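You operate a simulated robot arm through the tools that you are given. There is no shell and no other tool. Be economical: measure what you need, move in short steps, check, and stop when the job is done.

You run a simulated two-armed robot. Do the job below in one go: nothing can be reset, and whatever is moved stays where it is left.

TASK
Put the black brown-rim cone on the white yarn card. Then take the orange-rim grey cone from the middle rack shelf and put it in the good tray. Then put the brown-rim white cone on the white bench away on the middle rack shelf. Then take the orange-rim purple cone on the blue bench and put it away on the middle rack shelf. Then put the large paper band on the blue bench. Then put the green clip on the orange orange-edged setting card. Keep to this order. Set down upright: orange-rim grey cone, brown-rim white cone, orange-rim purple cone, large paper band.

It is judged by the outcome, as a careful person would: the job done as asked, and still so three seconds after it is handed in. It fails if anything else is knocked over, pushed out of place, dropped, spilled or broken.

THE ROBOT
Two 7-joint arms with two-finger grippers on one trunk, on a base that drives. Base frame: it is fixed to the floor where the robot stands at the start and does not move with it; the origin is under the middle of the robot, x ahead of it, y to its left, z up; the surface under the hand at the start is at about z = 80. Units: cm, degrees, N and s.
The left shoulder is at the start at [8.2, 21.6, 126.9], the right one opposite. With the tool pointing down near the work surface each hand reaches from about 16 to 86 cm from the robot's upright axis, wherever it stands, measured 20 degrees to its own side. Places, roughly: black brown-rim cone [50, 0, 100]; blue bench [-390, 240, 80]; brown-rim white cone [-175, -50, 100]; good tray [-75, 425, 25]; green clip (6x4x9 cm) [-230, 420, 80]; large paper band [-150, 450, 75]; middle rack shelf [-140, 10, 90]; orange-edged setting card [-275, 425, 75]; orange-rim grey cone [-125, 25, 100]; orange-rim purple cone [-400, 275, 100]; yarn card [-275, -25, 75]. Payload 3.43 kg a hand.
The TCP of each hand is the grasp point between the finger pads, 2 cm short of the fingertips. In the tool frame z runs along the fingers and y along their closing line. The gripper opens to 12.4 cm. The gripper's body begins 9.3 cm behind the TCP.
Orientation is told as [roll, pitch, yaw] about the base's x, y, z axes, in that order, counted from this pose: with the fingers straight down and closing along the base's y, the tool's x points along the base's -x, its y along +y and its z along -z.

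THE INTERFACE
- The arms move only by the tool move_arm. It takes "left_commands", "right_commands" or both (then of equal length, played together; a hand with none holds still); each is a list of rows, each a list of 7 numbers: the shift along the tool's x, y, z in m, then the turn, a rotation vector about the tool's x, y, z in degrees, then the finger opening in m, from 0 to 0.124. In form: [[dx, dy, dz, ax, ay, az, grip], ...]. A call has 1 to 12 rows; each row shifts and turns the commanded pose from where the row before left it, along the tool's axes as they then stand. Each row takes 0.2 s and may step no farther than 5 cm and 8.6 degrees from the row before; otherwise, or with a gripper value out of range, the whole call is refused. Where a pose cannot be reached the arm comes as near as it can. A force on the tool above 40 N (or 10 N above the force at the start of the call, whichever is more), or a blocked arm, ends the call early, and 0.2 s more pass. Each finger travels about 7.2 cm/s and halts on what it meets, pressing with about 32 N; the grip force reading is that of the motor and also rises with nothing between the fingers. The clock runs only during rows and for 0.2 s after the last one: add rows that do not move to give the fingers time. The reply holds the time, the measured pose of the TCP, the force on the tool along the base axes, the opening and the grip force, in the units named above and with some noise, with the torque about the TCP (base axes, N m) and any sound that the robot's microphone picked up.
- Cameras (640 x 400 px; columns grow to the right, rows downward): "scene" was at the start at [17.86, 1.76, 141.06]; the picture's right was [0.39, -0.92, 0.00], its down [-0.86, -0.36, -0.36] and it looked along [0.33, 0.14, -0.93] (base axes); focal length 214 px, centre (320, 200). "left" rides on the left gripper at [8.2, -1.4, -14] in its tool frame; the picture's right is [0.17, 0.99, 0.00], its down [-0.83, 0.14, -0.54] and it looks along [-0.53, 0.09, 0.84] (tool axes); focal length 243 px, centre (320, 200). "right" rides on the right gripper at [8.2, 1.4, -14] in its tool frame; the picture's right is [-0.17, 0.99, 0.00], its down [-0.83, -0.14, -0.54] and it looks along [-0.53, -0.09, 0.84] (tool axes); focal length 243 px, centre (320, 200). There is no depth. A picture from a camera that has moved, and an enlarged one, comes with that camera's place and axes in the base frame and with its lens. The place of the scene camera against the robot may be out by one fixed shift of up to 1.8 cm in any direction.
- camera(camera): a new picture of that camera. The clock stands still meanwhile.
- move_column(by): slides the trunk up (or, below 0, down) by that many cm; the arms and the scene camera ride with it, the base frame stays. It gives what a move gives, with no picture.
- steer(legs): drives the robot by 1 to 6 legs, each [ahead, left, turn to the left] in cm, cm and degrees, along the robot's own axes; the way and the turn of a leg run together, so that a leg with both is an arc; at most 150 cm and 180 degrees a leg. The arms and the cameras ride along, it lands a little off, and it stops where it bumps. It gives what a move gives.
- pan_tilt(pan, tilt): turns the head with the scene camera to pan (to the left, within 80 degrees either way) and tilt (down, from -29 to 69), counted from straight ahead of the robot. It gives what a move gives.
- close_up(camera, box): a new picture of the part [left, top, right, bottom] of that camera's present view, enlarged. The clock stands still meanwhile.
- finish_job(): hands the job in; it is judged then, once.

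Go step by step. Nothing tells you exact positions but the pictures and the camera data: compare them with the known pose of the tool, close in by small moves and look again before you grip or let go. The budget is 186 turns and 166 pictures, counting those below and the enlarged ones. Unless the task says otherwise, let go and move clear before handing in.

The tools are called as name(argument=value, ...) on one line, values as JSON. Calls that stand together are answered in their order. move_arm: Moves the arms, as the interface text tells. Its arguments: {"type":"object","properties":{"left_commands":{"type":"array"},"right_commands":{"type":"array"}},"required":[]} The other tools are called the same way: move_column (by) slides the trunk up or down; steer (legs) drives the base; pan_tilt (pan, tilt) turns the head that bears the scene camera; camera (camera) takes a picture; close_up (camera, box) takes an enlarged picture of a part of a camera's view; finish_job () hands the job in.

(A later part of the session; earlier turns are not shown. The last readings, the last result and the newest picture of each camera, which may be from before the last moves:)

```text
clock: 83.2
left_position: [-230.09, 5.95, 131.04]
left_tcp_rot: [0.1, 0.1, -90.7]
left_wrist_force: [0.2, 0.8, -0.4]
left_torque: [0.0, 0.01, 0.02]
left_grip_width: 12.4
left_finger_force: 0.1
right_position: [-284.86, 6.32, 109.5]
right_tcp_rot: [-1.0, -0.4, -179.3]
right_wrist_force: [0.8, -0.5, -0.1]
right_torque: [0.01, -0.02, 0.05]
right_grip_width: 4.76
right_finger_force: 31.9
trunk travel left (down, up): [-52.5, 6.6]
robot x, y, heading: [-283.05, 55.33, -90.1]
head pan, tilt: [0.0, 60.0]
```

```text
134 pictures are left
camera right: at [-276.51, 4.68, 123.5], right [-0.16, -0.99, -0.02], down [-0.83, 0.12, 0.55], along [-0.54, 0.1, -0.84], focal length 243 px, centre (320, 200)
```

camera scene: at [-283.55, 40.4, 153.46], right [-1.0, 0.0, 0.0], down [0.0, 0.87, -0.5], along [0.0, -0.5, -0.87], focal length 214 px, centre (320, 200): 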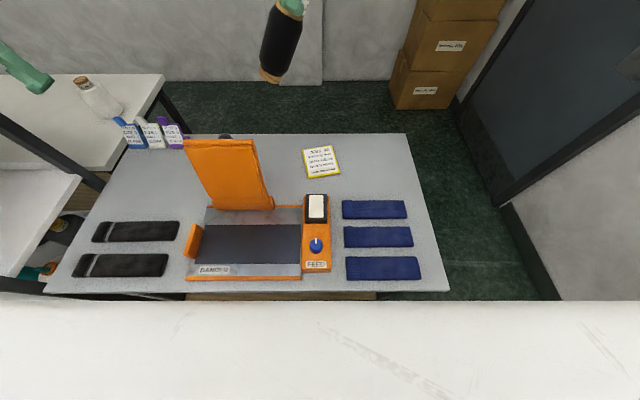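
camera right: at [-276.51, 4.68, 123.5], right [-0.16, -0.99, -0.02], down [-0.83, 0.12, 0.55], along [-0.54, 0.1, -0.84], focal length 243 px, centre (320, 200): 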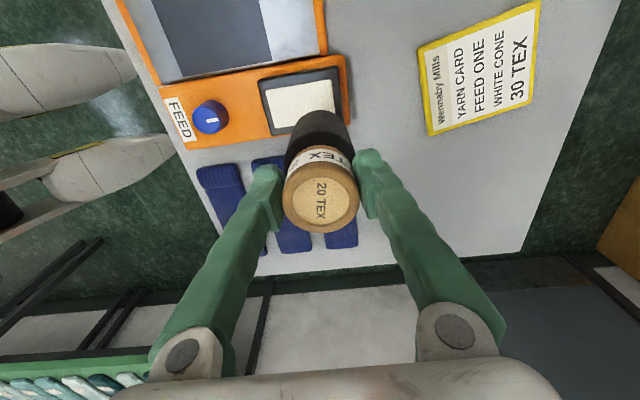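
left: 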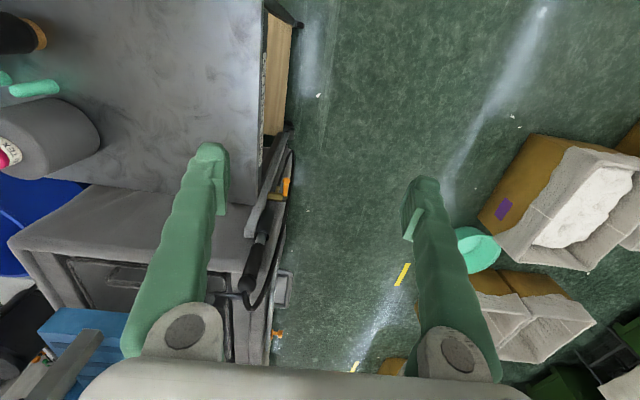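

The card centre now reads about (-284, -21). I'll extend the hand over it at this height.

move_arm(right_commands=[[0, 0.045, 0, 0, 0, 0, 0.03], [0, 0.045, 0, 0, 0, 0, 0.03], [0, 0.045, 0, 0, 0, 0, 0.03], [0, 0.045, 0, 0, 0, 0, 0.03], [0, 0.045, 0, 0, 0, 0, 0.03], [0, 0.045, 0, 0, 0, 0, 0.03], [0, 0, 0.03, 0, 0, 0, 0.03]])

camera(camera="right")

close_up(camera="scene", box=[220, 20, 420, 220])

```text
clock: 85.0
left_position: [-230.03, 5.99, 131.05]
left_tcp_rot: [0.1, 0.1, -90.5]
left_wrist_force: [-0.3, 0.4, 1.2]
left_torque: [0.01, 0.03, -0.02]
left_grip_width: 12.41
left_finger_force: 0.0
right_position: [-288.86, -14.43, 106.18]
right_tcp_rot: [-1.0, 0.1, 177.1]
right_wrist_force: [0.7, -0.3, -0.3]
right_torque: [0.0, 0.02, 0.0]
right_grip_width: 4.77
right_finger_force: 31.7
right hand out of reach, approached as far as the arm can: row 5, 6
trunk travel left (down, up): [-52.5, 6.6]
robot x, y, heading: [-283.07, 54.88, -90.4]
head pan, tilt: [0.0, 60.0]
stopped in row 7 (right hand): the arm was blocked; the commanded pose is now the measured one
```

```text
133 pictures are left
camera right: at [-280.9, -16.49, 120.25], right [-0.21, -0.98, -0.02], down [-0.82, 0.17, 0.54], along [-0.52, 0.13, -0.84], focal length 243 px, centre (320, 200)
```

right: 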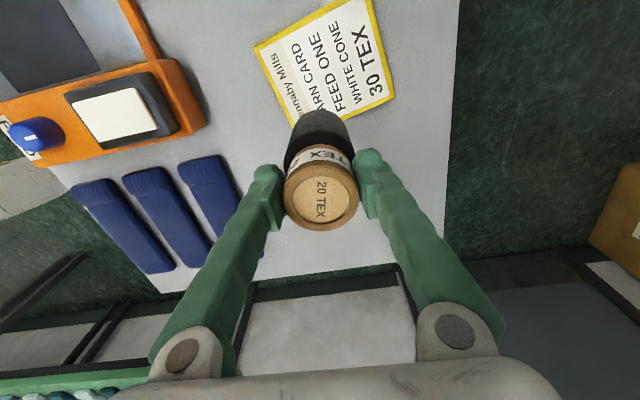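

```text
2.00 times, centred on (320, 120) of scene
camera zoom: at [-283.27, 40.38, 153.46], right [-1.0, 0.0, 0.0], down [0.0, 0.87, -0.5], along [0.0, -0.5, -0.87], focal length 429 px, centre (320, 360)
```

zoom: 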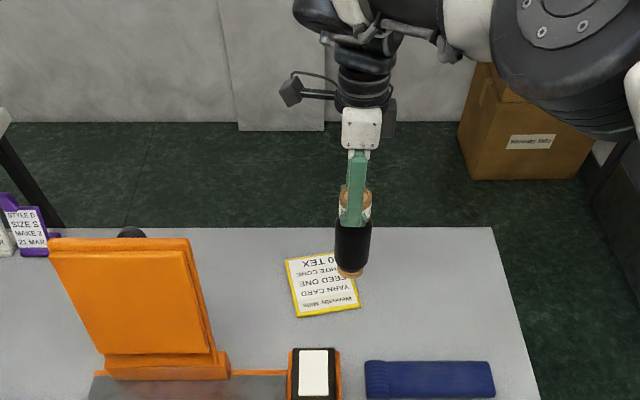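

The reach ran out with the trunk raised, and the hand is directly ahead rather than to its own side. I'll retract, shift the hand right and the base left, and lower the trunk.

move_arm(right_commands=[[0, -0.045, 0, 0, 0, 0, 0.03], [0, -0.045, 0, -1, 0, -2.9, 0.03], [0, -0.045, 0, 0, 0, 0, 0.03], [0, -0.045, 0, 0, 0, 0, 0.03], [-0.03, 0, -0.03, 0, 0, 0, 0.03], [-0.03, 0, -0.03, 0, 0, 0, 0.03], [-0.03, 0, -0.03, 0, 0, 0, 0.03], [-0.03, 0, -0.01, 0, 0, 0, 0.03], [-0.02, 0, 0, 0, 0, 0, 0.03]])

steer(legs=[[0, 18, 0]])

move_column(by=-10)

```text
clock: 87.0
left_position: [-230.25, 6.03, 131.13]
left_tcp_rot: [0.1, 0.1, -90.6]
left_wrist_force: [-0.1, 0.3, -0.4]
left_torque: [0.02, 0.01, 0.02]
left_grip_width: 12.4
left_finger_force: 0.0
right_position: [-302.44, 3.65, 116.35]
right_tcp_rot: [-0.1, 0.3, -179.6]
right_wrist_force: [0.4, -1.0, -2.0]
right_torque: [0.01, -0.04, -0.02]
right_grip_width: 4.75
right_finger_force: 31.9
trunk travel left (down, up): [-52.5, 6.6]
robot x, y, heading: [-283.34, 55.27, -90.2]
head pan, tilt: [0.0, 60.0]
```

```text
clock: 90.0
left_position: [-212.32, 5.97, 131.18]
left_tcp_rot: [0.1, 0.1, -90.5]
left_wrist_force: [0.6, 0.6, -0.1]
left_torque: [0.01, 0.02, -0.02]
left_grip_width: 12.38
left_finger_force: 0.1
right_position: [-284.33, 3.47, 116.39]
right_tcp_rot: [0.0, 0.2, -179.6]
right_wrist_force: [0.3, -0.3, -1.1]
right_torque: [0.01, 0.03, -0.03]
right_grip_width: 4.75
right_finger_force: 32.0
trunk travel left (down, up): [-52.5, 6.6]
robot x, y, heading: [-265.44, 55.51, -90.5]
head pan, tilt: [0.0, 60.0]
```

```text
clock: 91.4
left_position: [-212.18, 6.01, 121.25]
left_tcp_rot: [0.1, 0.0, -90.5]
left_wrist_force: [1.0, -0.2, 0.4]
left_torque: [0.01, -0.05, 0.0]
left_grip_width: 12.45
left_finger_force: 0.1
right_position: [-284.34, 3.59, 106.62]
right_tcp_rot: [0.2, 0.2, -179.8]
right_wrist_force: [-4.9, 0.9, 27.6]
right_torque: [0.15, 0.15, 0.01]
right_grip_width: 4.78
right_finger_force: 31.8
trunk travel left (down, up): [-42.5, 16.6]
robot x, y, heading: [-265.26, 55.09, -90.1]
head pan, tilt: [0.0, 60.0]
```

The cone's base is pressing on the device's switch box. I'll raise the hand at once and look.

move_arm(right_commands=[[0, 0, -0.02, 0, 0, 0, 0.03], [0, 0, -0.03, 0, 0, 0, 0.03]])

camera(camera="right")

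camera(camera="scene")

```text
clock: 92.0
left_position: [-212.12, 6.1, 121.13]
left_tcp_rot: [0.1, -0.1, -90.7]
left_wrist_force: [0.2, 0.4, -0.2]
left_torque: [-0.03, 0.01, -0.04]
left_grip_width: 12.41
left_finger_force: 0.2
right_position: [-284.27, 3.68, 111.54]
right_tcp_rot: [-0.1, 0.3, -179.7]
right_wrist_force: [-0.5, -0.5, -1.4]
right_torque: [0.0, -0.01, 0.0]
right_grip_width: 4.77
right_finger_force: 32.4
trunk travel left (down, up): [-42.5, 16.6]
robot x, y, heading: [-265.52, 55.48, -90.5]
head pan, tilt: [0.0, 60.0]
```

```text
131 pictures are left
camera right: at [-276.23, 2.29, 125.61], right [-0.16, -0.99, 0.0], down [-0.83, 0.13, 0.54], along [-0.53, 0.09, -0.84], focal length 243 px, centre (320, 200)
```

right: 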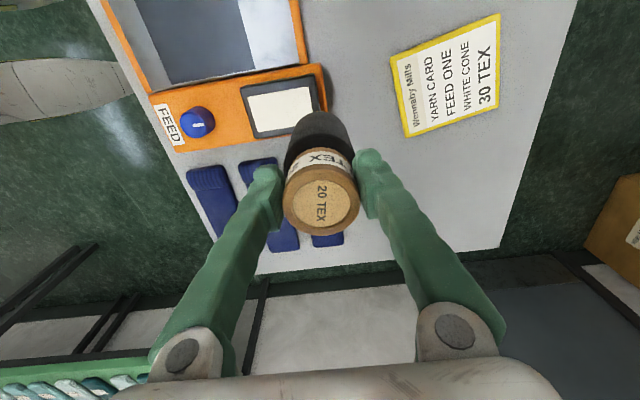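

```text
130 pictures are left
camera scene: at [-265.28, 35.67, 142.01], right [-1.0, 0.0, 0.0], down [0.0, 0.87, -0.5], along [0.0, -0.5, -0.87], focal length 214 px, centre (320, 200)
```

scene: 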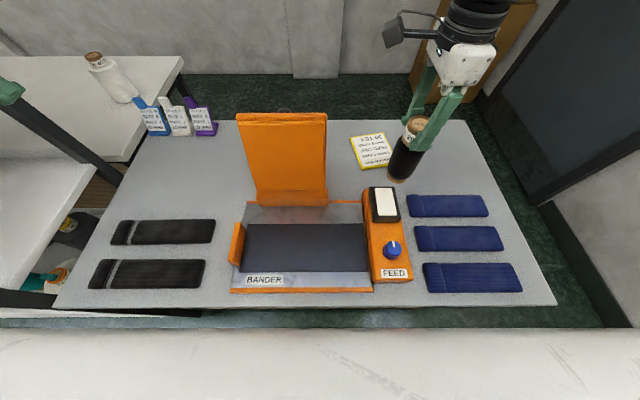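

The device looks undisturbed. I'll extend over the card now, 24 cm forward.

move_arm(right_commands=[[0, 0.045, 0, 0, 0, 0, 0.03], [0, 0.045, 0, 0, 0, 0, 0.03], [0, 0.045, 0, 0, 0, 0, 0.03], [0, 0.035, 0.02, 0, 0, 0, 0.03], [0, 0.035, 0.02, 0, 0, 0, 0.03], [0, 0.035, 0.02, 0, 0, 0, 0.03], [0, 0, 0, 0, 0, 0, 0.03]])

camera(camera="right")

close_up(camera="scene", box=[280, 20, 480, 220])

```text
clock: 93.6
left_position: [-212.36, 5.92, 121.16]
left_tcp_rot: [0.2, 0.2, -90.7]
left_wrist_force: [-0.7, 0.3, 0.6]
left_torque: [-0.05, -0.03, 0.02]
left_grip_width: 12.41
left_finger_force: 0.0
right_position: [-284.12, -20.23, 105.31]
right_tcp_rot: [0.1, 0.2, -179.6]
right_wrist_force: [-0.3, -0.4, -0.9]
right_torque: [0.0, -0.07, 0.0]
right_grip_width: 4.77
right_finger_force: 31.8
trunk travel left (down, up): [-42.5, 16.6]
robot x, y, heading: [-265.33, 55.21, -90.4]
head pan, tilt: [0.0, 60.0]
```

```text
129 pictures are left
camera right: at [-276.03, -21.55, 119.52], right [-0.16, -0.99, 0.0], down [-0.83, 0.13, 0.53], along [-0.53, 0.08, -0.85], focal length 243 px, centre (320, 200)
```

right: 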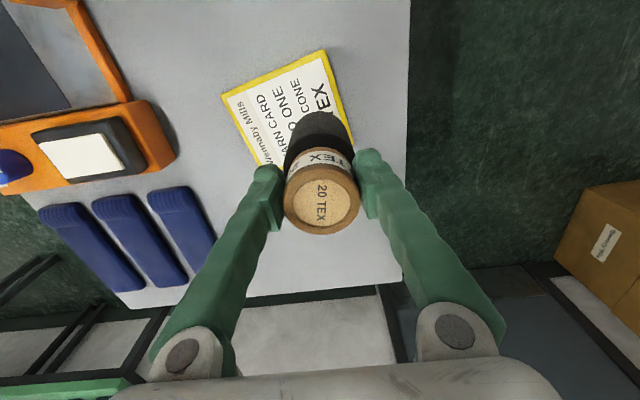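

```text
2.00 times, centred on (380, 120) of scene
camera zoom: at [-265.53, 35.55, 142.01], right [-1.0, 0.01, 0.0], down [0.01, 0.87, -0.5], along [0.0, -0.5, -0.87], focal length 429 px, centre (200, 360)
```

zoom: 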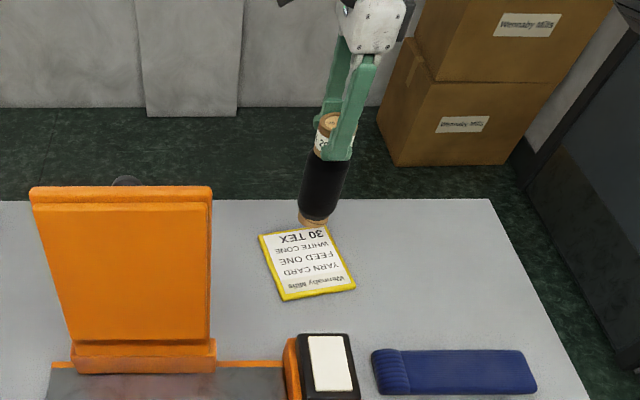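

Two right-hand views fix the card at about (-283, -16.2) with the surface near z = 84. I'll correct the position and lower in small steps.

move_arm(right_commands=[[0.01, -0.02, 0, 0, 0, 0, 0.03], [0, -0.02, 0, 0, 0, 0, 0.03], [0, 0, 0.01, 0, 0, 0, 0.03], [0, 0, 0.01, 0, 0, 0, 0.03], [0, 0, 0, 0, 0, 0, 0.03]])

camera(camera="right")

close_up(camera="scene", box=[320, 60, 440, 180])

```text
clock: 94.8
left_position: [-212.07, 5.9, 121.11]
left_tcp_rot: [0.2, 0.2, -90.5]
left_wrist_force: [0.3, 0.1, -0.3]
left_torque: [-0.04, -0.01, 0.02]
left_grip_width: 12.39
left_finger_force: 0.1
right_position: [-283.25, -16.41, 103.32]
right_tcp_rot: [0.0, 0.2, -179.6]
right_wrist_force: [0.5, -0.1, -0.2]
right_torque: [-0.02, -0.02, 0.01]
right_grip_width: 4.8
right_finger_force: 32.0
trunk travel left (down, up): [-42.5, 16.6]
robot x, y, heading: [-265.37, 55.29, -90.0]
head pan, tilt: [0.0, 60.0]
```

```text
127 pictures are left
camera right: at [-275.16, -17.85, 117.47], right [-0.16, -0.99, 0.0], down [-0.83, 0.13, 0.54], along [-0.53, 0.09, -0.84], focal length 243 px, centre (320, 200)
```

right: 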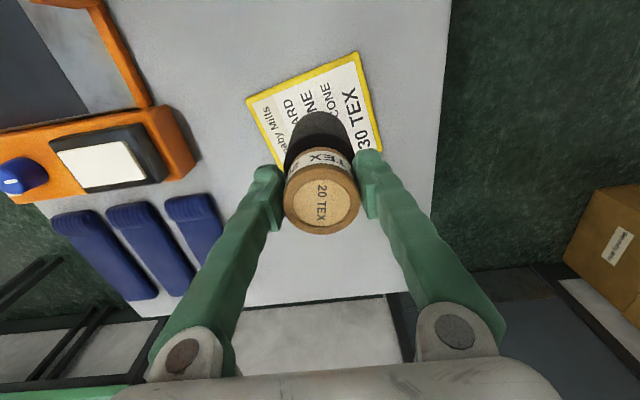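

```text
3.33 times, centred on (380, 120) of scene
camera zoom: at [-265.38, 35.53, 142.0], right [-1.0, 0.01, 0.0], down [0.0, 0.87, -0.5], along [0.0, -0.5, -0.87], focal length 715 px, centre (120, 467)
```

zoom: 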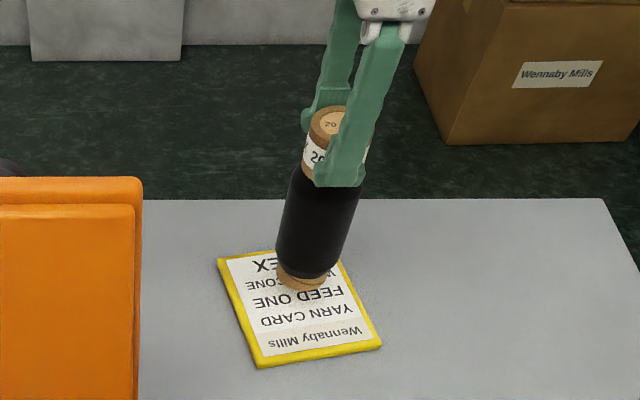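

The cone hangs right over the card's middle. I'll lower until contact.

move_arm(right_commands=[[0, 0, 0.01, 0, 0, 0, 0.03], [0, 0, 0.01, 0, 0, 0, 0.03]])

close_up(camera="scene", box=[320, 60, 440, 180])

```text
clock: 95.4
left_position: [-212.16, 5.98, 121.0]
left_tcp_rot: [0.1, 0.1, -90.6]
left_wrist_force: [-0.7, -0.5, 0.6]
left_torque: [-0.04, -0.01, -0.01]
left_grip_width: 12.4
left_finger_force: 0.0
right_position: [-283.1, -16.56, 101.26]
right_tcp_rot: [0.0, 0.1, -179.7]
right_wrist_force: [0.9, 0.3, -1.6]
right_torque: [0.03, 0.0, 0.02]
right_grip_width: 4.75
right_finger_force: 32.3
trunk travel left (down, up): [-42.5, 16.6]
robot x, y, heading: [-265.47, 55.06, -90.3]
head pan, tilt: [0.0, 60.0]
```

```text
3.33 times, centred on (380, 120) of scene
camera zoom: at [-265.36, 35.48, 141.99], right [-1.0, 0.01, 0.0], down [0.0, 0.87, -0.5], along [0.0, -0.5, -0.87], focal length 715 px, centre (120, 467)
```

zoom: 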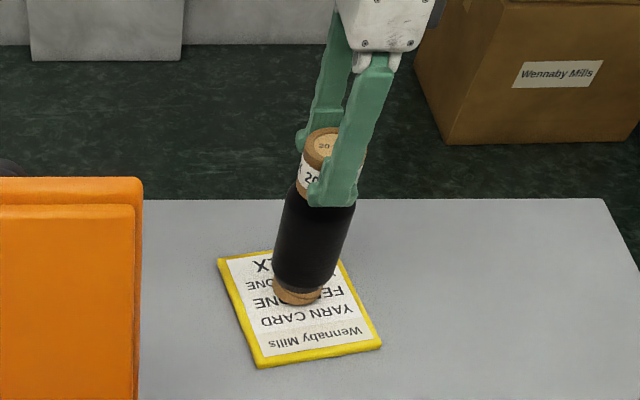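

Still above the card. I'll go on down gently.

move_arm(right_commands=[[0, 0, 0.006, 0, 0, 0, 0.03], [0, 0, 0.006, 0, 0, 0, 0.03]])

move_arm(right_commands=[[0, 0, 0.005, 0, 0, 0, 0.03]])

close_up(camera="scene", box=[320, 60, 440, 180])

```text
clock: 96.0
left_position: [-212.17, 6.03, 121.11]
left_tcp_rot: [0.2, 0.0, -90.6]
left_wrist_force: [-0.5, -0.2, -0.8]
left_torque: [-0.02, -0.01, 0.02]
left_grip_width: 12.41
left_finger_force: 0.0
right_position: [-283.12, -16.43, 100.22]
right_tcp_rot: [0.0, 0.2, -179.6]
right_wrist_force: [0.1, -0.3, -0.2]
right_torque: [-0.1, 0.01, -0.04]
right_grip_width: 4.76
right_finger_force: 32.0
trunk travel left (down, up): [-42.5, 16.6]
robot x, y, heading: [-265.1, 55.15, -90.4]
head pan, tilt: [0.0, 60.0]
```

```text
clock: 96.4
left_position: [-212.19, 6.31, 121.22]
left_tcp_rot: [0.0, -0.1, -90.6]
left_wrist_force: [0.0, 0.5, 0.3]
left_torque: [0.02, 0.0, 0.0]
left_grip_width: 12.39
left_finger_force: 0.0
right_position: [-283.3, -16.5, 100.15]
right_tcp_rot: [0.4, 0.2, -179.7]
right_wrist_force: [-3.0, 1.6, 24.5]
right_torque: [-0.03, -0.12, 0.03]
right_grip_width: 4.75
right_finger_force: 32.1
trunk travel left (down, up): [-42.5, 16.6]
robot x, y, heading: [-265.18, 55.35, -90.5]
head pan, tilt: [0.0, 60.0]
```

```text
3.33 times, centred on (380, 120) of scene
camera zoom: at [-265.31, 35.85, 142.07], right [-1.0, 0.01, 0.0], down [0.0, 0.86, -0.5], along [0.0, -0.5, -0.86], focal length 715 px, centre (120, 467)
```

zoom: 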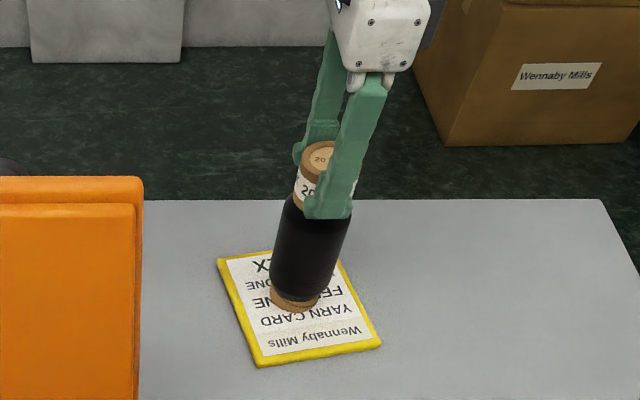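

The cone stands on the card (24 N contact). I'll ease up slightly and open the fingers.

move_arm(right_commands=[[0, 0, -0.004, 0, 0, 0, 0.03], [0, 0, 0, 0, 0, 0, 0.045], [0, 0, 0, 0, 0, 0, 0.055], [0, 0, 0, 0, 0, 0, 0.07], [0, 0, 0, 0, 0, 0, 0.09], [0, 0, 0, 0, 0, 0, 0.1], [0, 0, -0.02, 0, 0, 0, 0.1], [0, 0, -0.04, 0, 0, 0, 0.1], [0, 0, -0.05, 0, 0, 0, 0.1], [0, 0, -0.04, 0, 0, 0, 0.1]])

camera(camera="scene")

```text
clock: 98.6
left_position: [-212.11, 6.01, 121.17]
left_tcp_rot: [0.1, 0.0, -90.5]
left_wrist_force: [0.2, 0.8, -0.4]
left_torque: [-0.03, 0.03, -0.02]
left_grip_width: 12.4
left_finger_force: 0.0
right_position: [-283.13, -16.35, 115.05]
right_tcp_rot: [-0.1, 0.2, -179.6]
right_wrist_force: [0.0, -0.5, -0.2]
right_torque: [-0.02, 0.04, 0.0]
right_grip_width: 9.98
right_finger_force: 0.0
trunk travel left (down, up): [-42.5, 16.6]
robot x, y, heading: [-265.59, 55.1, -90.2]
head pan, tilt: [0.0, 60.0]
```

```text
123 pictures are left
camera scene: at [-265.25, 35.6, 142.01], right [-1.0, 0.0, 0.0], down [0.0, 0.87, -0.5], along [0.0, -0.5, -0.87], focal length 214 px, centre (320, 200)
```

scene: 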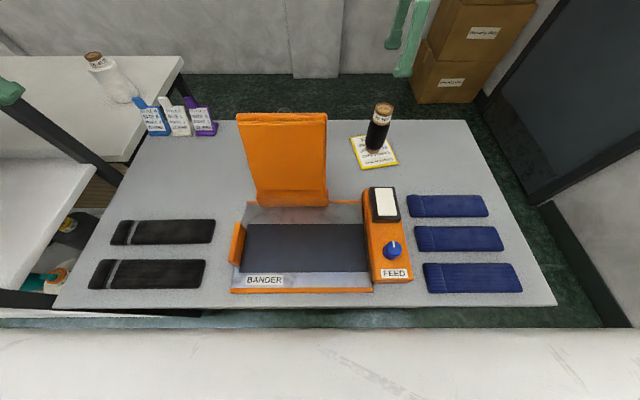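

The black cone stands on the card. I'll retract the right hand, back off and drive to the rack's front.

move_arm(right_commands=[[0, -0.03, -0.02, 0, 0, 0, 0.1], [0, -0.05, 0, 0, 0, 0, 0.1], [0, -0.05, 0, 0, 0, 0, 0.1], [0, -0.05, 0, 0, 0, 0, 0.1], [0, -0.05, 0, 0, 0, 0, 0.1], [0, -0.05, 0, 0, 0, 0, 0.1]])

steer(legs=[[-47, 0, 0], [0, 112, 0]])

pan_tilt(pan=0, tilt=30)

camera(camera="scene")

```text
clock: 100.0
left_position: [-212.22, 6.1, 121.19]
left_tcp_rot: [0.1, 0.1, -90.6]
left_wrist_force: [-0.1, -1.2, 0.4]
left_torque: [-0.05, -0.03, 0.01]
left_grip_width: 12.38
left_finger_force: 0.1
right_position: [-283.4, 11.62, 117.08]
right_tcp_rot: [0.1, 0.2, -179.6]
right_wrist_force: [-1.1, -0.3, 0.0]
right_torque: [-0.07, -0.02, 0.01]
right_grip_width: 9.97
right_finger_force: 0.0
trunk travel left (down, up): [-42.5, 16.6]
robot x, y, heading: [-265.48, 55.35, -90.3]
head pan, tilt: [0.0, 60.0]
```

```text
clock: 118.2
left_position: [-99.96, 51.9, 121.1]
left_tcp_rot: [0.1, 0.1, -90.9]
left_wrist_force: [-0.6, -0.2, -0.3]
left_torque: [0.02, -0.03, -0.04]
left_grip_width: 12.39
left_finger_force: 0.1
right_position: [-171.09, 57.91, 117.03]
right_tcp_rot: [0.0, 0.2, -180.0]
right_wrist_force: [-0.6, 0.3, 0.2]
right_torque: [-0.01, 0.0, -0.02]
right_grip_width: 9.98
right_finger_force: 0.0
trunk travel left (down, up): [-42.5, 16.6]
robot x, y, heading: [-153.07, 101.43, -90.6]
head pan, tilt: [0.0, 60.0]
```

```text
clock: 119.1
left_position: [-99.95, 51.98, 121.01]
left_tcp_rot: [0.2, 0.1, -90.9]
left_wrist_force: [0.0, 0.0, -0.2]
left_torque: [0.02, 0.0, 0.0]
left_grip_width: 12.37
left_finger_force: 0.1
right_position: [-170.97, 57.82, 117.08]
right_tcp_rot: [0.0, 0.2, -180.0]
right_wrist_force: [0.0, 0.5, 0.3]
right_torque: [-0.02, 0.02, 0.0]
right_grip_width: 10.01
right_finger_force: 0.1
trunk travel left (down, up): [-42.5, 16.6]
robot x, y, heading: [-152.74, 101.58, -90.6]
head pan, tilt: [0.0, 30.0]
```

```text
122 pictures are left
camera scene: at [-152.92, 79.4, 146.2], right [-1.0, 0.01, 0.0], down [0.01, 0.5, -0.87], along [-0.01, -0.87, -0.5], focal length 214 px, centre (320, 200)
```

scene: 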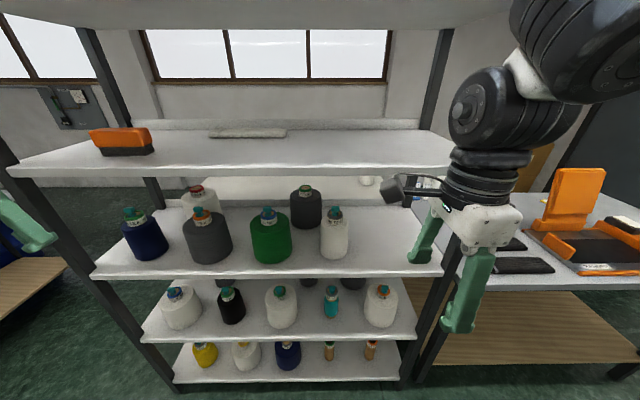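

The middle shelf carries blue, grey, green, white and other cones. I'll zoom in on it.

close_up(camera="scene", box=[90, 160, 420, 290])

```text
1.94 times, centred on (255, 225) of scene
camera zoom: at [-152.92, 79.4, 146.2], right [-1.0, 0.01, 0.0], down [0.01, 0.5, -0.87], along [-0.01, -0.87, -0.5], focal length 416 px, centre (446, 152)
```

zoom: 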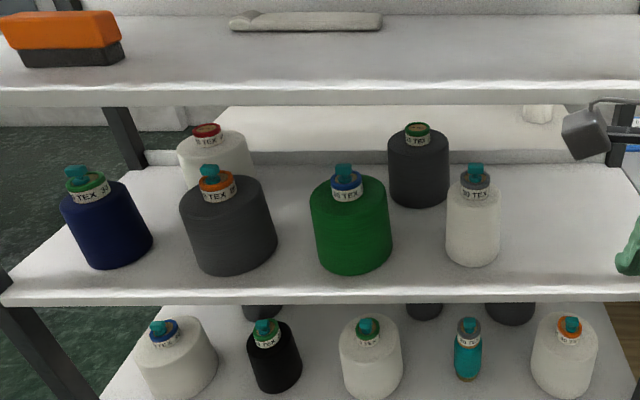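

The orange-rim grey cone is at about (-114.5, 17) with its neck near z = 107 under the shelf above, so I need a forward-tilted grip on its neck. I'll shift the base left and swing the left hand to a 25°-below-horizontal posture.

steer(legs=[[0, 16, 0]])

move_arm(left_commands=[[0, -0.0375, 0, 0, -8.1, 0, 0.09], [0, -0.0375, 0, 0, -8.1, 0, 0.09], [0, -0.0375, 0, 0, -8.1, 0, 0.09], [0, -0.0375, 0, 0, -8.1, 0, 0.09], [0, -0.0375, 0, 0, -8.1, 0, 0.09], [0, -0.0375, 0, 0, -8.1, 0, 0.09], [0, -0.0375, 0, 0, -8.1, 0, 0.09], [0, -0.0375, 0, 0, -8.1, 0, 0.09], [0, 0, 0, 0, 0, 0, 0.09]])

camera(camera="left")

camera(camera="scene")

```text
clock: 121.9
left_position: [-83.9, 51.65, 121.12]
left_tcp_rot: [0.2, 0.1, -90.9]
left_wrist_force: [0.3, -0.3, 0.0]
left_torque: [0.0, 0.0, 0.01]
left_grip_width: 12.36
left_finger_force: 0.1
right_position: [-154.98, 57.64, 117.13]
right_tcp_rot: [0.0, 0.2, -180.0]
right_wrist_force: [0.5, -0.2, -0.7]
right_torque: [-0.04, -0.01, 0.01]
right_grip_width: 10.0
right_finger_force: 0.1
trunk travel left (down, up): [-42.5, 16.6]
robot x, y, heading: [-136.93, 100.79, -90.4]
head pan, tilt: [0.0, 30.0]
```

```text
clock: 123.9
left_position: [-105.95, 42.59, 124.61]
left_tcp_rot: [0.2, -64.9, -92.0]
left_wrist_force: [0.0, 0.2, 0.0]
left_torque: [0.01, -0.03, -0.01]
left_grip_width: 9.01
left_finger_force: 0.0
left hand out of reach, approached as far as the arm can: row 5, 6, 7, 8
right_position: [-155.09, 57.73, 117.09]
right_tcp_rot: [0.0, 0.2, -180.0]
right_wrist_force: [0.4, 0.7, 0.7]
right_torque: [-0.01, -0.03, 0.0]
right_grip_width: 9.99
right_finger_force: 0.1
trunk travel left (down, up): [-42.5, 16.6]
robot x, y, heading: [-136.76, 101.68, -90.5]
head pan, tilt: [0.0, 30.0]
```

```text
120 pictures are left
camera left: at [-106.76, 58.87, 123.12], right [0.99, 0.04, -0.15], down [0.14, 0.13, 0.98], along [0.06, -0.99, 0.12], focal length 243 px, centre (320, 200)
```

left: 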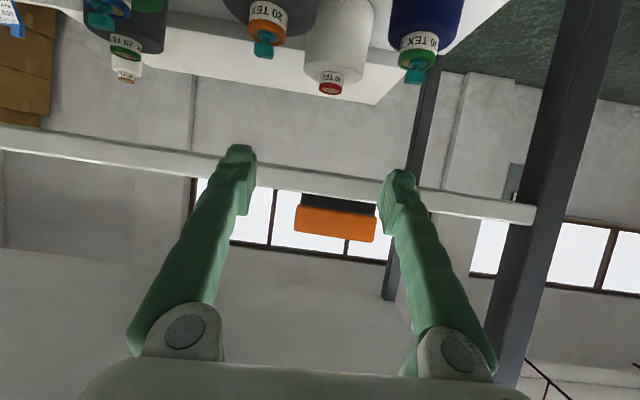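

```text
119 pictures are left
camera scene: at [-136.95, 79.31, 146.22], right [-1.0, 0.01, 0.0], down [0.01, 0.5, -0.87], along [-0.01, -0.87, -0.5], focal length 214 px, centre (320, 200)
```

scene: 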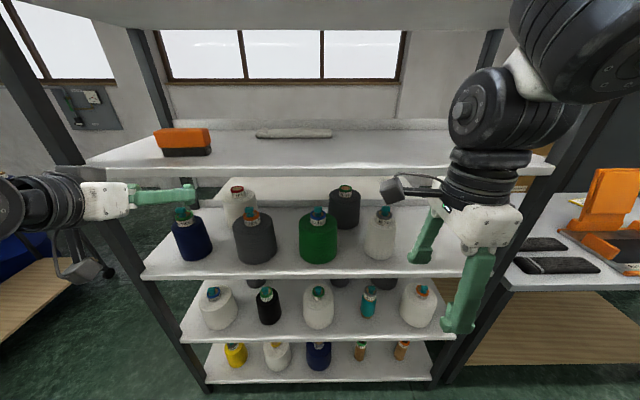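

The hand is posed. I'll bring it lower in front of the shelf, level with the grey cone's rim, and look from the wrist camera.

move_arm(left_commands=[[0.014, -0.004, 0.04, 0, 0, 0, 0.09], [0.014, -0.004, 0.04, 0, 0, 0, 0.09], [0.014, -0.004, 0.04, 0, 0, 0, 0.09], [0.014, -0.004, 0.04, 0, 0, 0, 0.09], [0.014, 0, 0.04, 0, 0, 0, 0.09], [0, 0, 0.025, 0, 0, 0, 0.09], [0, 0, 0, 0, 0, 0, 0.09]])

camera(camera="left")

camera(camera="scene")

```text
clock: 125.5
left_position: [-107.53, 25.24, 108.78]
left_tcp_rot: [0.3, -64.8, -91.3]
left_wrist_force: [0.4, 0.1, 0.2]
left_torque: [0.02, 0.0, 0.04]
left_grip_width: 8.97
left_finger_force: 0.0
right_position: [-154.98, 57.82, 117.03]
right_tcp_rot: [0.0, 0.2, -179.9]
right_wrist_force: [0.1, 0.2, 1.1]
right_torque: [-0.03, -0.03, -0.01]
right_grip_width: 10.02
right_finger_force: 0.0
trunk travel left (down, up): [-42.5, 16.6]
robot x, y, heading: [-136.67, 101.22, -90.4]
head pan, tilt: [0.0, 30.0]
```

```text
118 pictures are left
camera left: at [-108.69, 41.44, 107.22], right [0.99, 0.05, -0.15], down [0.14, 0.13, 0.98], along [0.07, -0.99, 0.12], focal length 243 px, centre (320, 200)
```

left: 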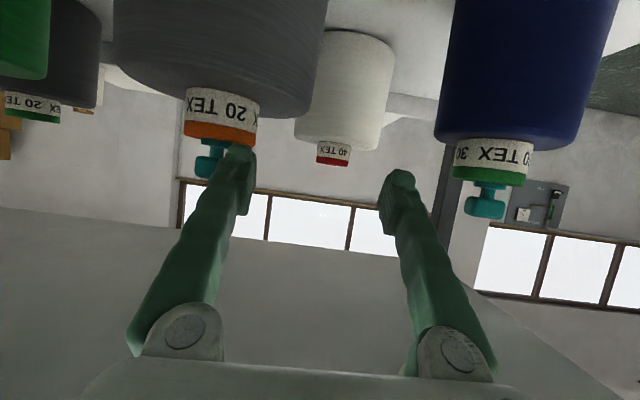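

```text
117 pictures are left
camera scene: at [-136.88, 79.26, 146.21], right [-1.0, 0.01, 0.0], down [0.01, 0.5, -0.87], along [-0.01, -0.87, -0.5], focal length 214 px, centre (320, 200)
```

scene: 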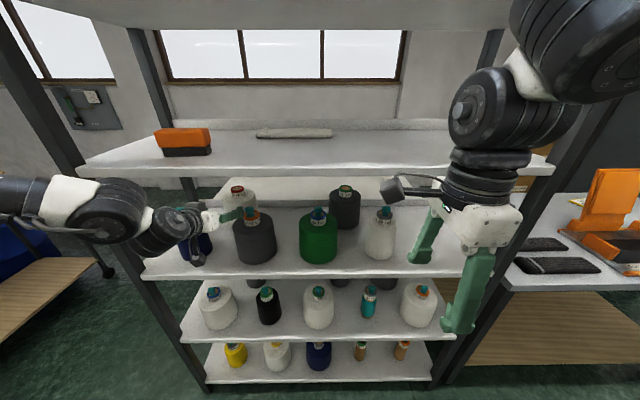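

The grey cone's rim is at about (-115.4, 22.5, 105.6), and my right finger is close to its knob. I'll back out, shift sideways, and lower to the neck's height.

move_arm(left_commands=[[0.02, 0, -0.042, 0, 0, 0, 0.09], [0.02, 0, -0.042, 0, 0, 0, 0.09], [0, -0.04, 0, 0, 0, 0, 0.09], [0, -0.04, 0, 0, 0, 0, 0.09], [0.033, 0, 0.015, 0, 0, 0, 0.09], [0, 0, 0, 0, 0, 0, 0.09]])

camera(camera="left")

```text
clock: 126.9
left_position: [-114.99, 34.29, 105.04]
left_tcp_rot: [0.2, -64.7, -91.1]
left_wrist_force: [0.9, 0.5, -0.2]
left_torque: [-0.03, 0.02, -0.02]
left_grip_width: 8.98
left_finger_force: 0.0
left hand out of reach, approached as far as the arm can: row 4
right_position: [-155.1, 57.78, 117.13]
right_tcp_rot: [0.0, 0.2, -179.9]
right_wrist_force: [0.5, -0.3, 0.2]
right_torque: [0.01, -0.02, -0.03]
right_grip_width: 10.0
right_finger_force: 0.1
trunk travel left (down, up): [-42.5, 16.6]
robot x, y, heading: [-136.8, 101.44, -90.7]
head pan, tilt: [0.0, 30.0]
```

```text
116 pictures are left
camera left: at [-116.26, 50.52, 103.47], right [0.99, 0.05, -0.15], down [0.14, 0.13, 0.98], along [0.07, -0.99, 0.12], focal length 243 px, centre (320, 200)
```

left: 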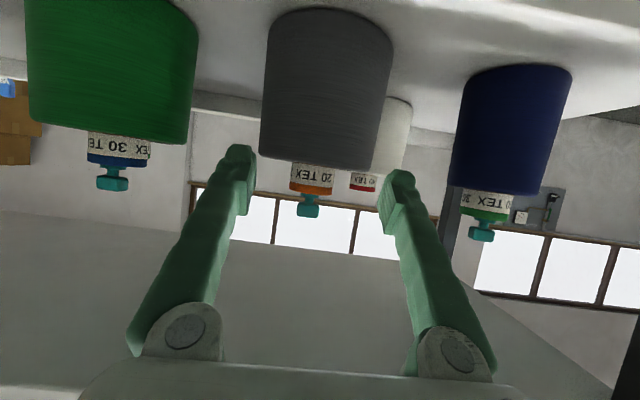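

Triangulation again gives the rim at (-115.5, 22.5, 105.5). I'll slide the open fingers forward around the neck.

move_arm(left_commands=[[-0.0163, -0.002, 0.0366, 0, 0, 0, 0.09], [-0.0163, -0.002, 0.0366, 0, 0, 0, 0.09], [-0.0163, -0.001, 0.0366, 0, 0, 0, 0.09], [0, 0, 0, 0, 0, 0, 0.09]])

camera(camera="left")

close_up(camera="scene", box=[160, 160, 340, 280])

```text
clock: 127.9
left_position: [-115.85, 22.32, 104.78]
left_tcp_rot: [0.1, -64.9, -91.1]
left_wrist_force: [-0.6, 2.7, 9.7]
left_torque: [-0.08, -0.2, 0.13]
left_grip_width: 9.12
left_finger_force: 1.2
right_position: [-154.96, 57.86, 117.21]
right_tcp_rot: [0.1, 0.2, -180.0]
right_wrist_force: [0.6, -1.0, 0.1]
right_torque: [-0.04, -0.03, -0.01]
right_grip_width: 10.04
right_finger_force: 0.1
trunk travel left (down, up): [-42.5, 16.6]
robot x, y, heading: [-136.9, 101.07, -90.8]
head pan, tilt: [0.0, 30.0]
```

```text
115 pictures are left
camera left: at [-117.02, 38.52, 103.31], right [0.99, 0.05, -0.15], down [0.14, 0.13, 0.98], along [0.07, -0.99, 0.13], focal length 243 px, centre (320, 200)
```

left: 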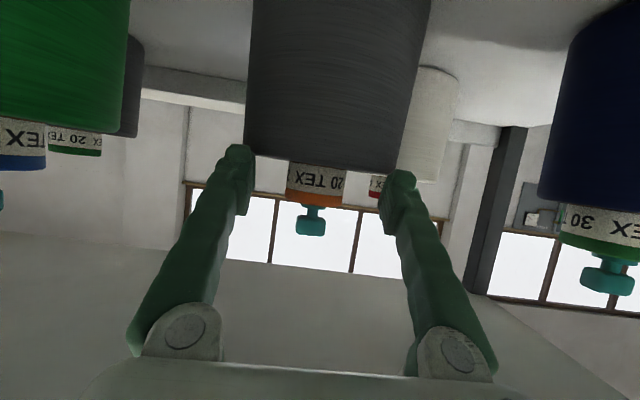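

```text
3.33 times, centred on (250, 220) of scene
camera zoom: at [-136.87, 79.37, 146.24], right [-1.0, 0.01, 0.0], down [0.01, 0.5, -0.87], along [-0.01, -0.87, -0.5], focal length 715 px, centre (553, 133)
```

zoom: 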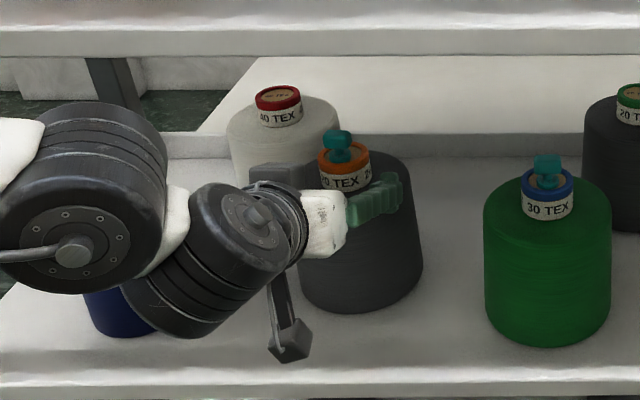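

The fingers were low and pushed the cone back about 4 cm against its shoulder (still upright, the cone behind untouched). I'll rise 1.5 cm, then go forward around the neck.

move_arm(left_commands=[[0, 0, -0.012, 0, 0, 0, 0.08], [-0.016, 0, -0.004, 0, 0, 0, 0.08], [0, 0, 0, 0, 0, 0, 0.08]])

camera(camera="left")

close_up(camera="scene", box=[160, 160, 340, 280])

```text
clock: 128.7
left_position: [-115.88, 23.01, 106.64]
left_tcp_rot: [0.3, -64.7, -91.1]
left_wrist_force: [0.6, -0.2, 0.2]
left_torque: [0.04, -0.02, -0.01]
left_grip_width: 8.02
left_finger_force: 0.1
right_position: [-155.01, 57.6, 116.86]
right_tcp_rot: [0.0, 0.3, -180.0]
right_wrist_force: [0.2, -0.2, 0.2]
right_torque: [-0.02, 0.0, 0.0]
right_grip_width: 9.98
right_finger_force: 0.0
trunk travel left (down, up): [-42.5, 16.6]
robot x, y, heading: [-137.1, 101.5, -90.4]
head pan, tilt: [0.0, 30.0]
```

```text
113 pictures are left
camera left: at [-116.91, 39.25, 105.23], right [0.99, 0.05, -0.15], down [0.14, 0.13, 0.98], along [0.07, -0.99, 0.12], focal length 243 px, centre (320, 200)
```

left: 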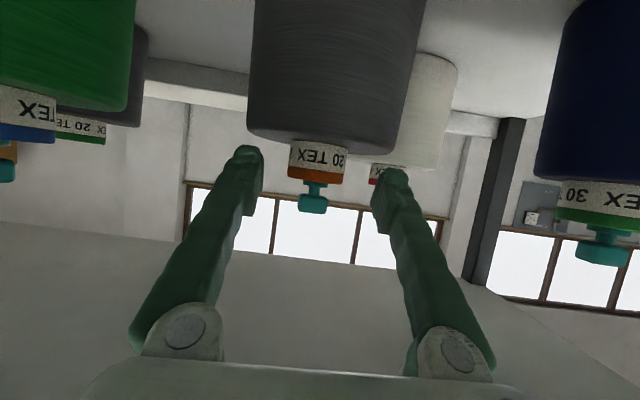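

```text
3.33 times, centred on (250, 220) of scene
camera zoom: at [-136.86, 79.19, 146.2], right [-1.0, 0.01, 0.0], down [0.01, 0.5, -0.87], along [-0.01, -0.87, -0.5], focal length 715 px, centre (553, 133)
```

zoom: 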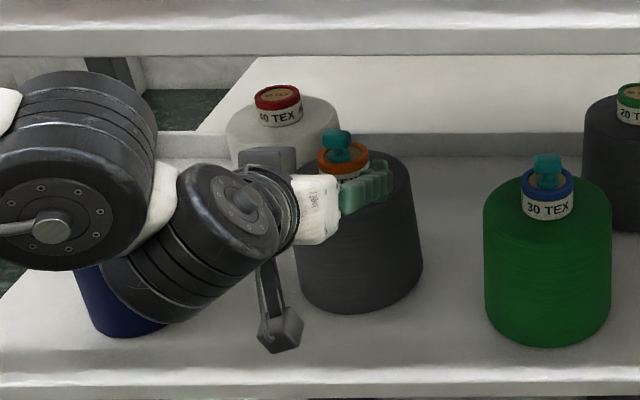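

The rim sits at about y = 17, x = -116, z = 105.4. I'll go forward 4.5 cm level and recheck.

move_arm(left_commands=[[-0.009, -0.001, 0.02, 0, 0, 0, 0.08], [-0.009, -0.001, 0.02, 0, 0, 0, 0.08], [0, 0, 0, 0, 0, 0, 0.08]])

camera(camera="left")

close_up(camera="scene", box=[160, 160, 340, 280])

```text
clock: 129.5
left_position: [-116.04, 18.78, 106.67]
left_tcp_rot: [0.2, -64.8, -91.2]
left_wrist_force: [0.1, -0.1, -0.6]
left_torque: [0.02, -0.01, 0.03]
left_grip_width: 8.0
left_finger_force: 0.0
right_position: [-155.01, 57.74, 117.14]
right_tcp_rot: [0.0, 0.2, -180.0]
right_wrist_force: [0.9, 0.2, -0.1]
right_torque: [0.02, -0.02, -0.01]
right_grip_width: 10.01
right_finger_force: 0.1
trunk travel left (down, up): [-42.5, 16.6]
robot x, y, heading: [-136.64, 101.39, -90.4]
head pan, tilt: [0.0, 30.0]
```

```text
111 pictures are left
camera left: at [-117.11, 34.9, 105.26], right [0.99, 0.05, -0.15], down [0.14, 0.13, 0.98], along [0.07, -0.99, 0.12], focal length 243 px, centre (320, 200)
```

left: 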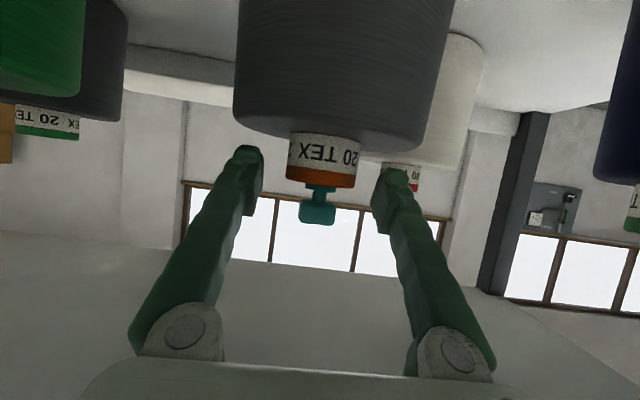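

```text
3.33 times, centred on (250, 220) of scene
camera zoom: at [-136.84, 79.27, 146.21], right [-1.0, 0.01, 0.0], down [0.01, 0.5, -0.87], along [-0.01, -0.87, -0.5], focal length 715 px, centre (553, 133)
```

zoom: 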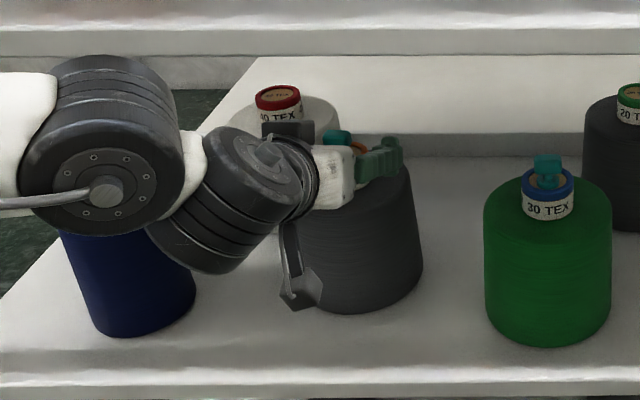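

The neck centre is about (-116.1, 17.3) with rim at z = 105.7; I'll make the last 1.3 cm, lower 1 cm and close.

move_arm(left_commands=[[0.0035, 0, 0.016, 0, 0, 0, 0.08], [0, 0, 0, 0, 0, 0, 0.065], [0, 0, 0, 0, 0, 0, 0.055], [0, 0, 0, 0, 0, 0, 0.045], [0, 0, 0, 0, 0, 0, 0.035], [0, 0, 0, 0, 0, 0, 0.03]])

camera(camera="left")

```text
clock: 130.9
left_position: [-116.09, 17.47, 105.77]
left_tcp_rot: [0.2, -64.8, -91.2]
left_wrist_force: [0.2, 1.2, 2.3]
left_torque: [0.0, 0.0, -0.21]
left_grip_width: 4.78
left_finger_force: 31.7
right_position: [-154.99, 57.58, 117.04]
right_tcp_rot: [0.0, 0.2, -180.1]
right_wrist_force: [-0.4, 0.3, -0.5]
right_torque: [0.03, 0.04, 0.0]
right_grip_width: 9.98
right_finger_force: 0.1
trunk travel left (down, up): [-42.5, 16.6]
robot x, y, heading: [-136.81, 101.56, -90.7]
head pan, tilt: [0.0, 30.0]
```

```text
109 pictures are left
camera left: at [-117.14, 33.6, 104.27], right [0.99, 0.05, -0.15], down [0.14, 0.13, 0.98], along [0.07, -0.99, 0.12], focal length 243 px, centre (320, 200)
```

left: 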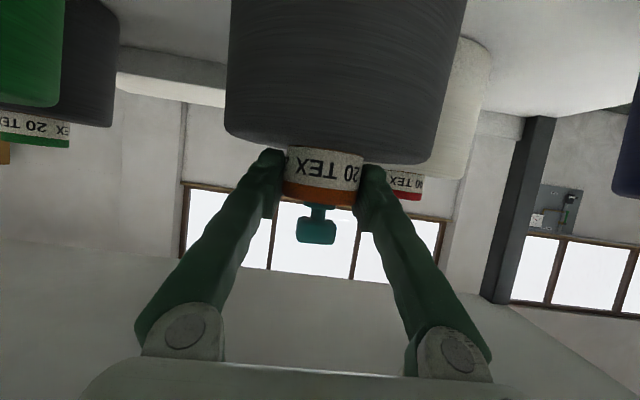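

The neck is gripped. I'll lift 4 cm and back the robot out of the rack.

move_arm(left_commands=[[-0.009, 0, -0.0042, 0, 0, 0, 0.03], [-0.018, 0, -0.0084, 0, 0, 0, 0.03], [-0.009, 0, -0.0042, 0, 0, 0, 0.03], [0, 0, 0, 0, 0, 0, 0.03]])

camera(camera="scene")

```text
clock: 131.9
left_position: [-116.04, 17.3, 109.62]
left_tcp_rot: [0.3, -64.7, -91.2]
left_wrist_force: [0.7, -0.2, -6.8]
left_torque: [-0.01, 0.0, 0.01]
left_grip_width: 4.73
left_finger_force: 31.5
right_position: [-154.94, 57.58, 117.09]
right_tcp_rot: [-0.1, 0.2, -180.0]
right_wrist_force: [-0.6, 0.6, -0.4]
right_torque: [0.02, -0.02, -0.03]
right_grip_width: 10.02
right_finger_force: 0.1
trunk travel left (down, up): [-42.5, 16.6]
robot x, y, heading: [-136.53, 101.61, -90.7]
head pan, tilt: [0.0, 30.0]
```

```text
108 pictures are left
camera scene: at [-136.82, 79.11, 146.19], right [-1.0, 0.01, 0.0], down [0.01, 0.5, -0.87], along [-0.01, -0.87, -0.5], focal length 214 px, centre (320, 200)
```

scene: 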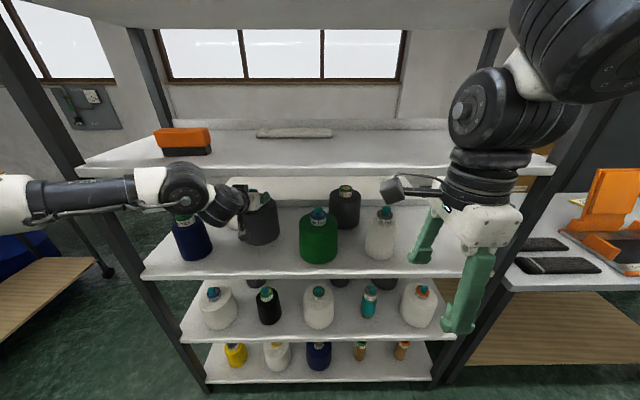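

The cone hangs freely (about 0.7 kg). I'll back out, turn left toward +x, drive to the gap at the table's end, then turn toward +y.

steer(legs=[[-22, 0, 0], [0, 0, 90], [120, 0, 0]])

pan_tilt(pan=45, tilt=30)

camera(camera="scene")

```text
clock: 146.3
left_position: [67.92, 144.61, 109.48]
left_tcp_rot: [0.2, -64.7, -0.6]
left_wrist_force: [0.7, 0.3, -5.9]
left_torque: [0.04, -0.01, -0.02]
left_grip_width: 4.73
left_finger_force: 32.4
right_position: [28.0, 105.29, 117.04]
right_tcp_rot: [0.0, 0.2, -89.3]
right_wrist_force: [0.3, -0.4, -0.2]
right_torque: [0.01, -0.02, 0.02]
right_grip_width: 9.99
right_finger_force: 0.0
trunk travel left (down, up): [-42.5, 16.6]
robot x, y, heading: [-15.78, 123.09, 0.0]
head pan, tilt: [0.0, 30.0]
```

```text
clock: 147.4
left_position: [67.88, 144.6, 109.55]
left_tcp_rot: [0.2, -64.8, -0.6]
left_wrist_force: [0.1, 0.4, -5.5]
left_torque: [0.01, 0.04, -0.03]
left_grip_width: 4.66
left_finger_force: 31.7
right_position: [27.94, 105.37, 117.05]
right_tcp_rot: [-0.1, 0.2, -89.2]
right_wrist_force: [0.8, 0.3, 0.4]
right_torque: [-0.02, 0.04, -0.02]
right_grip_width: 10.01
right_finger_force: 0.0
trunk travel left (down, up): [-42.5, 16.6]
robot x, y, heading: [-15.94, 122.7, -0.0]
head pan, tilt: [45.0, 30.0]
```

```text
107 pictures are left
camera scene: at [3.26, 129.07, 146.19], right [0.71, -0.71, 0.0], down [-0.35, -0.35, -0.87], along [0.61, 0.61, -0.5], focal length 214 px, centre (320, 200)
```

scene: 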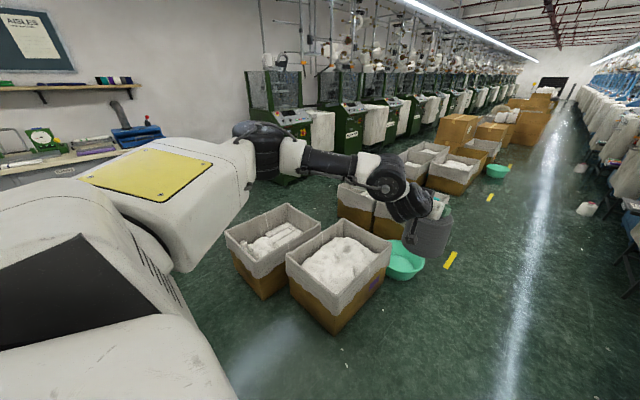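

The way is clear; the boxes are low. I'll turn to +y and advance, then look ahead.

steer(legs=[[0, 0, 90], [100, 0, 0]])

pan_tilt(pan=25, tilt=30)

camera(camera="scene")

```text
clock: 159.0
left_position: [-37.52, 306.87, 109.47]
left_tcp_rot: [0.3, -64.7, 89.4]
left_wrist_force: [-0.1, 0.7, -6.2]
left_torque: [-0.03, -0.02, 0.03]
left_grip_width: 4.67
left_finger_force: 31.6
right_position: [1.86, 267.08, 117.02]
right_tcp_rot: [-0.1, 0.2, 0.6]
right_wrist_force: [0.3, 0.1, -0.3]
right_torque: [-0.01, -0.01, 0.0]
right_grip_width: 9.97
right_finger_force: 0.0
trunk travel left (down, up): [-42.5, 16.6]
robot x, y, heading: [-15.44, 223.4, 90.0]
head pan, tilt: [45.0, 30.0]
```

```text
clock: 159.8
left_position: [-37.37, 306.86, 109.46]
left_tcp_rot: [0.2, -64.6, 89.3]
left_wrist_force: [0.0, -0.3, -6.0]
left_torque: [-0.02, -0.01, 0.02]
left_grip_width: 4.68
left_finger_force: 32.0
right_position: [1.86, 267.07, 116.99]
right_tcp_rot: [-0.2, 0.3, 0.7]
right_wrist_force: [0.2, 0.2, 0.2]
right_torque: [-0.03, 0.01, -0.02]
right_grip_width: 9.97
right_finger_force: 0.2
trunk travel left (down, up): [-42.5, 16.6]
robot x, y, heading: [-15.87, 223.36, 90.1]
head pan, tilt: [25.0, 30.0]
```

```text
106 pictures are left
camera scene: at [-19.64, 243.67, 146.19], right [0.91, 0.42, 0.0], down [0.21, -0.45, -0.87], along [-0.37, 0.78, -0.5], focal length 214 px, centre (320, 200)
```

scene: 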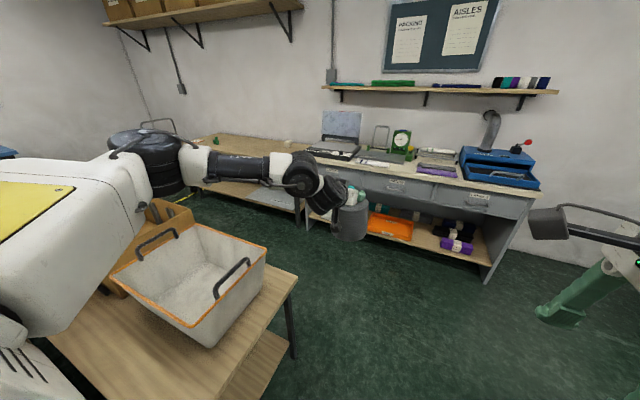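

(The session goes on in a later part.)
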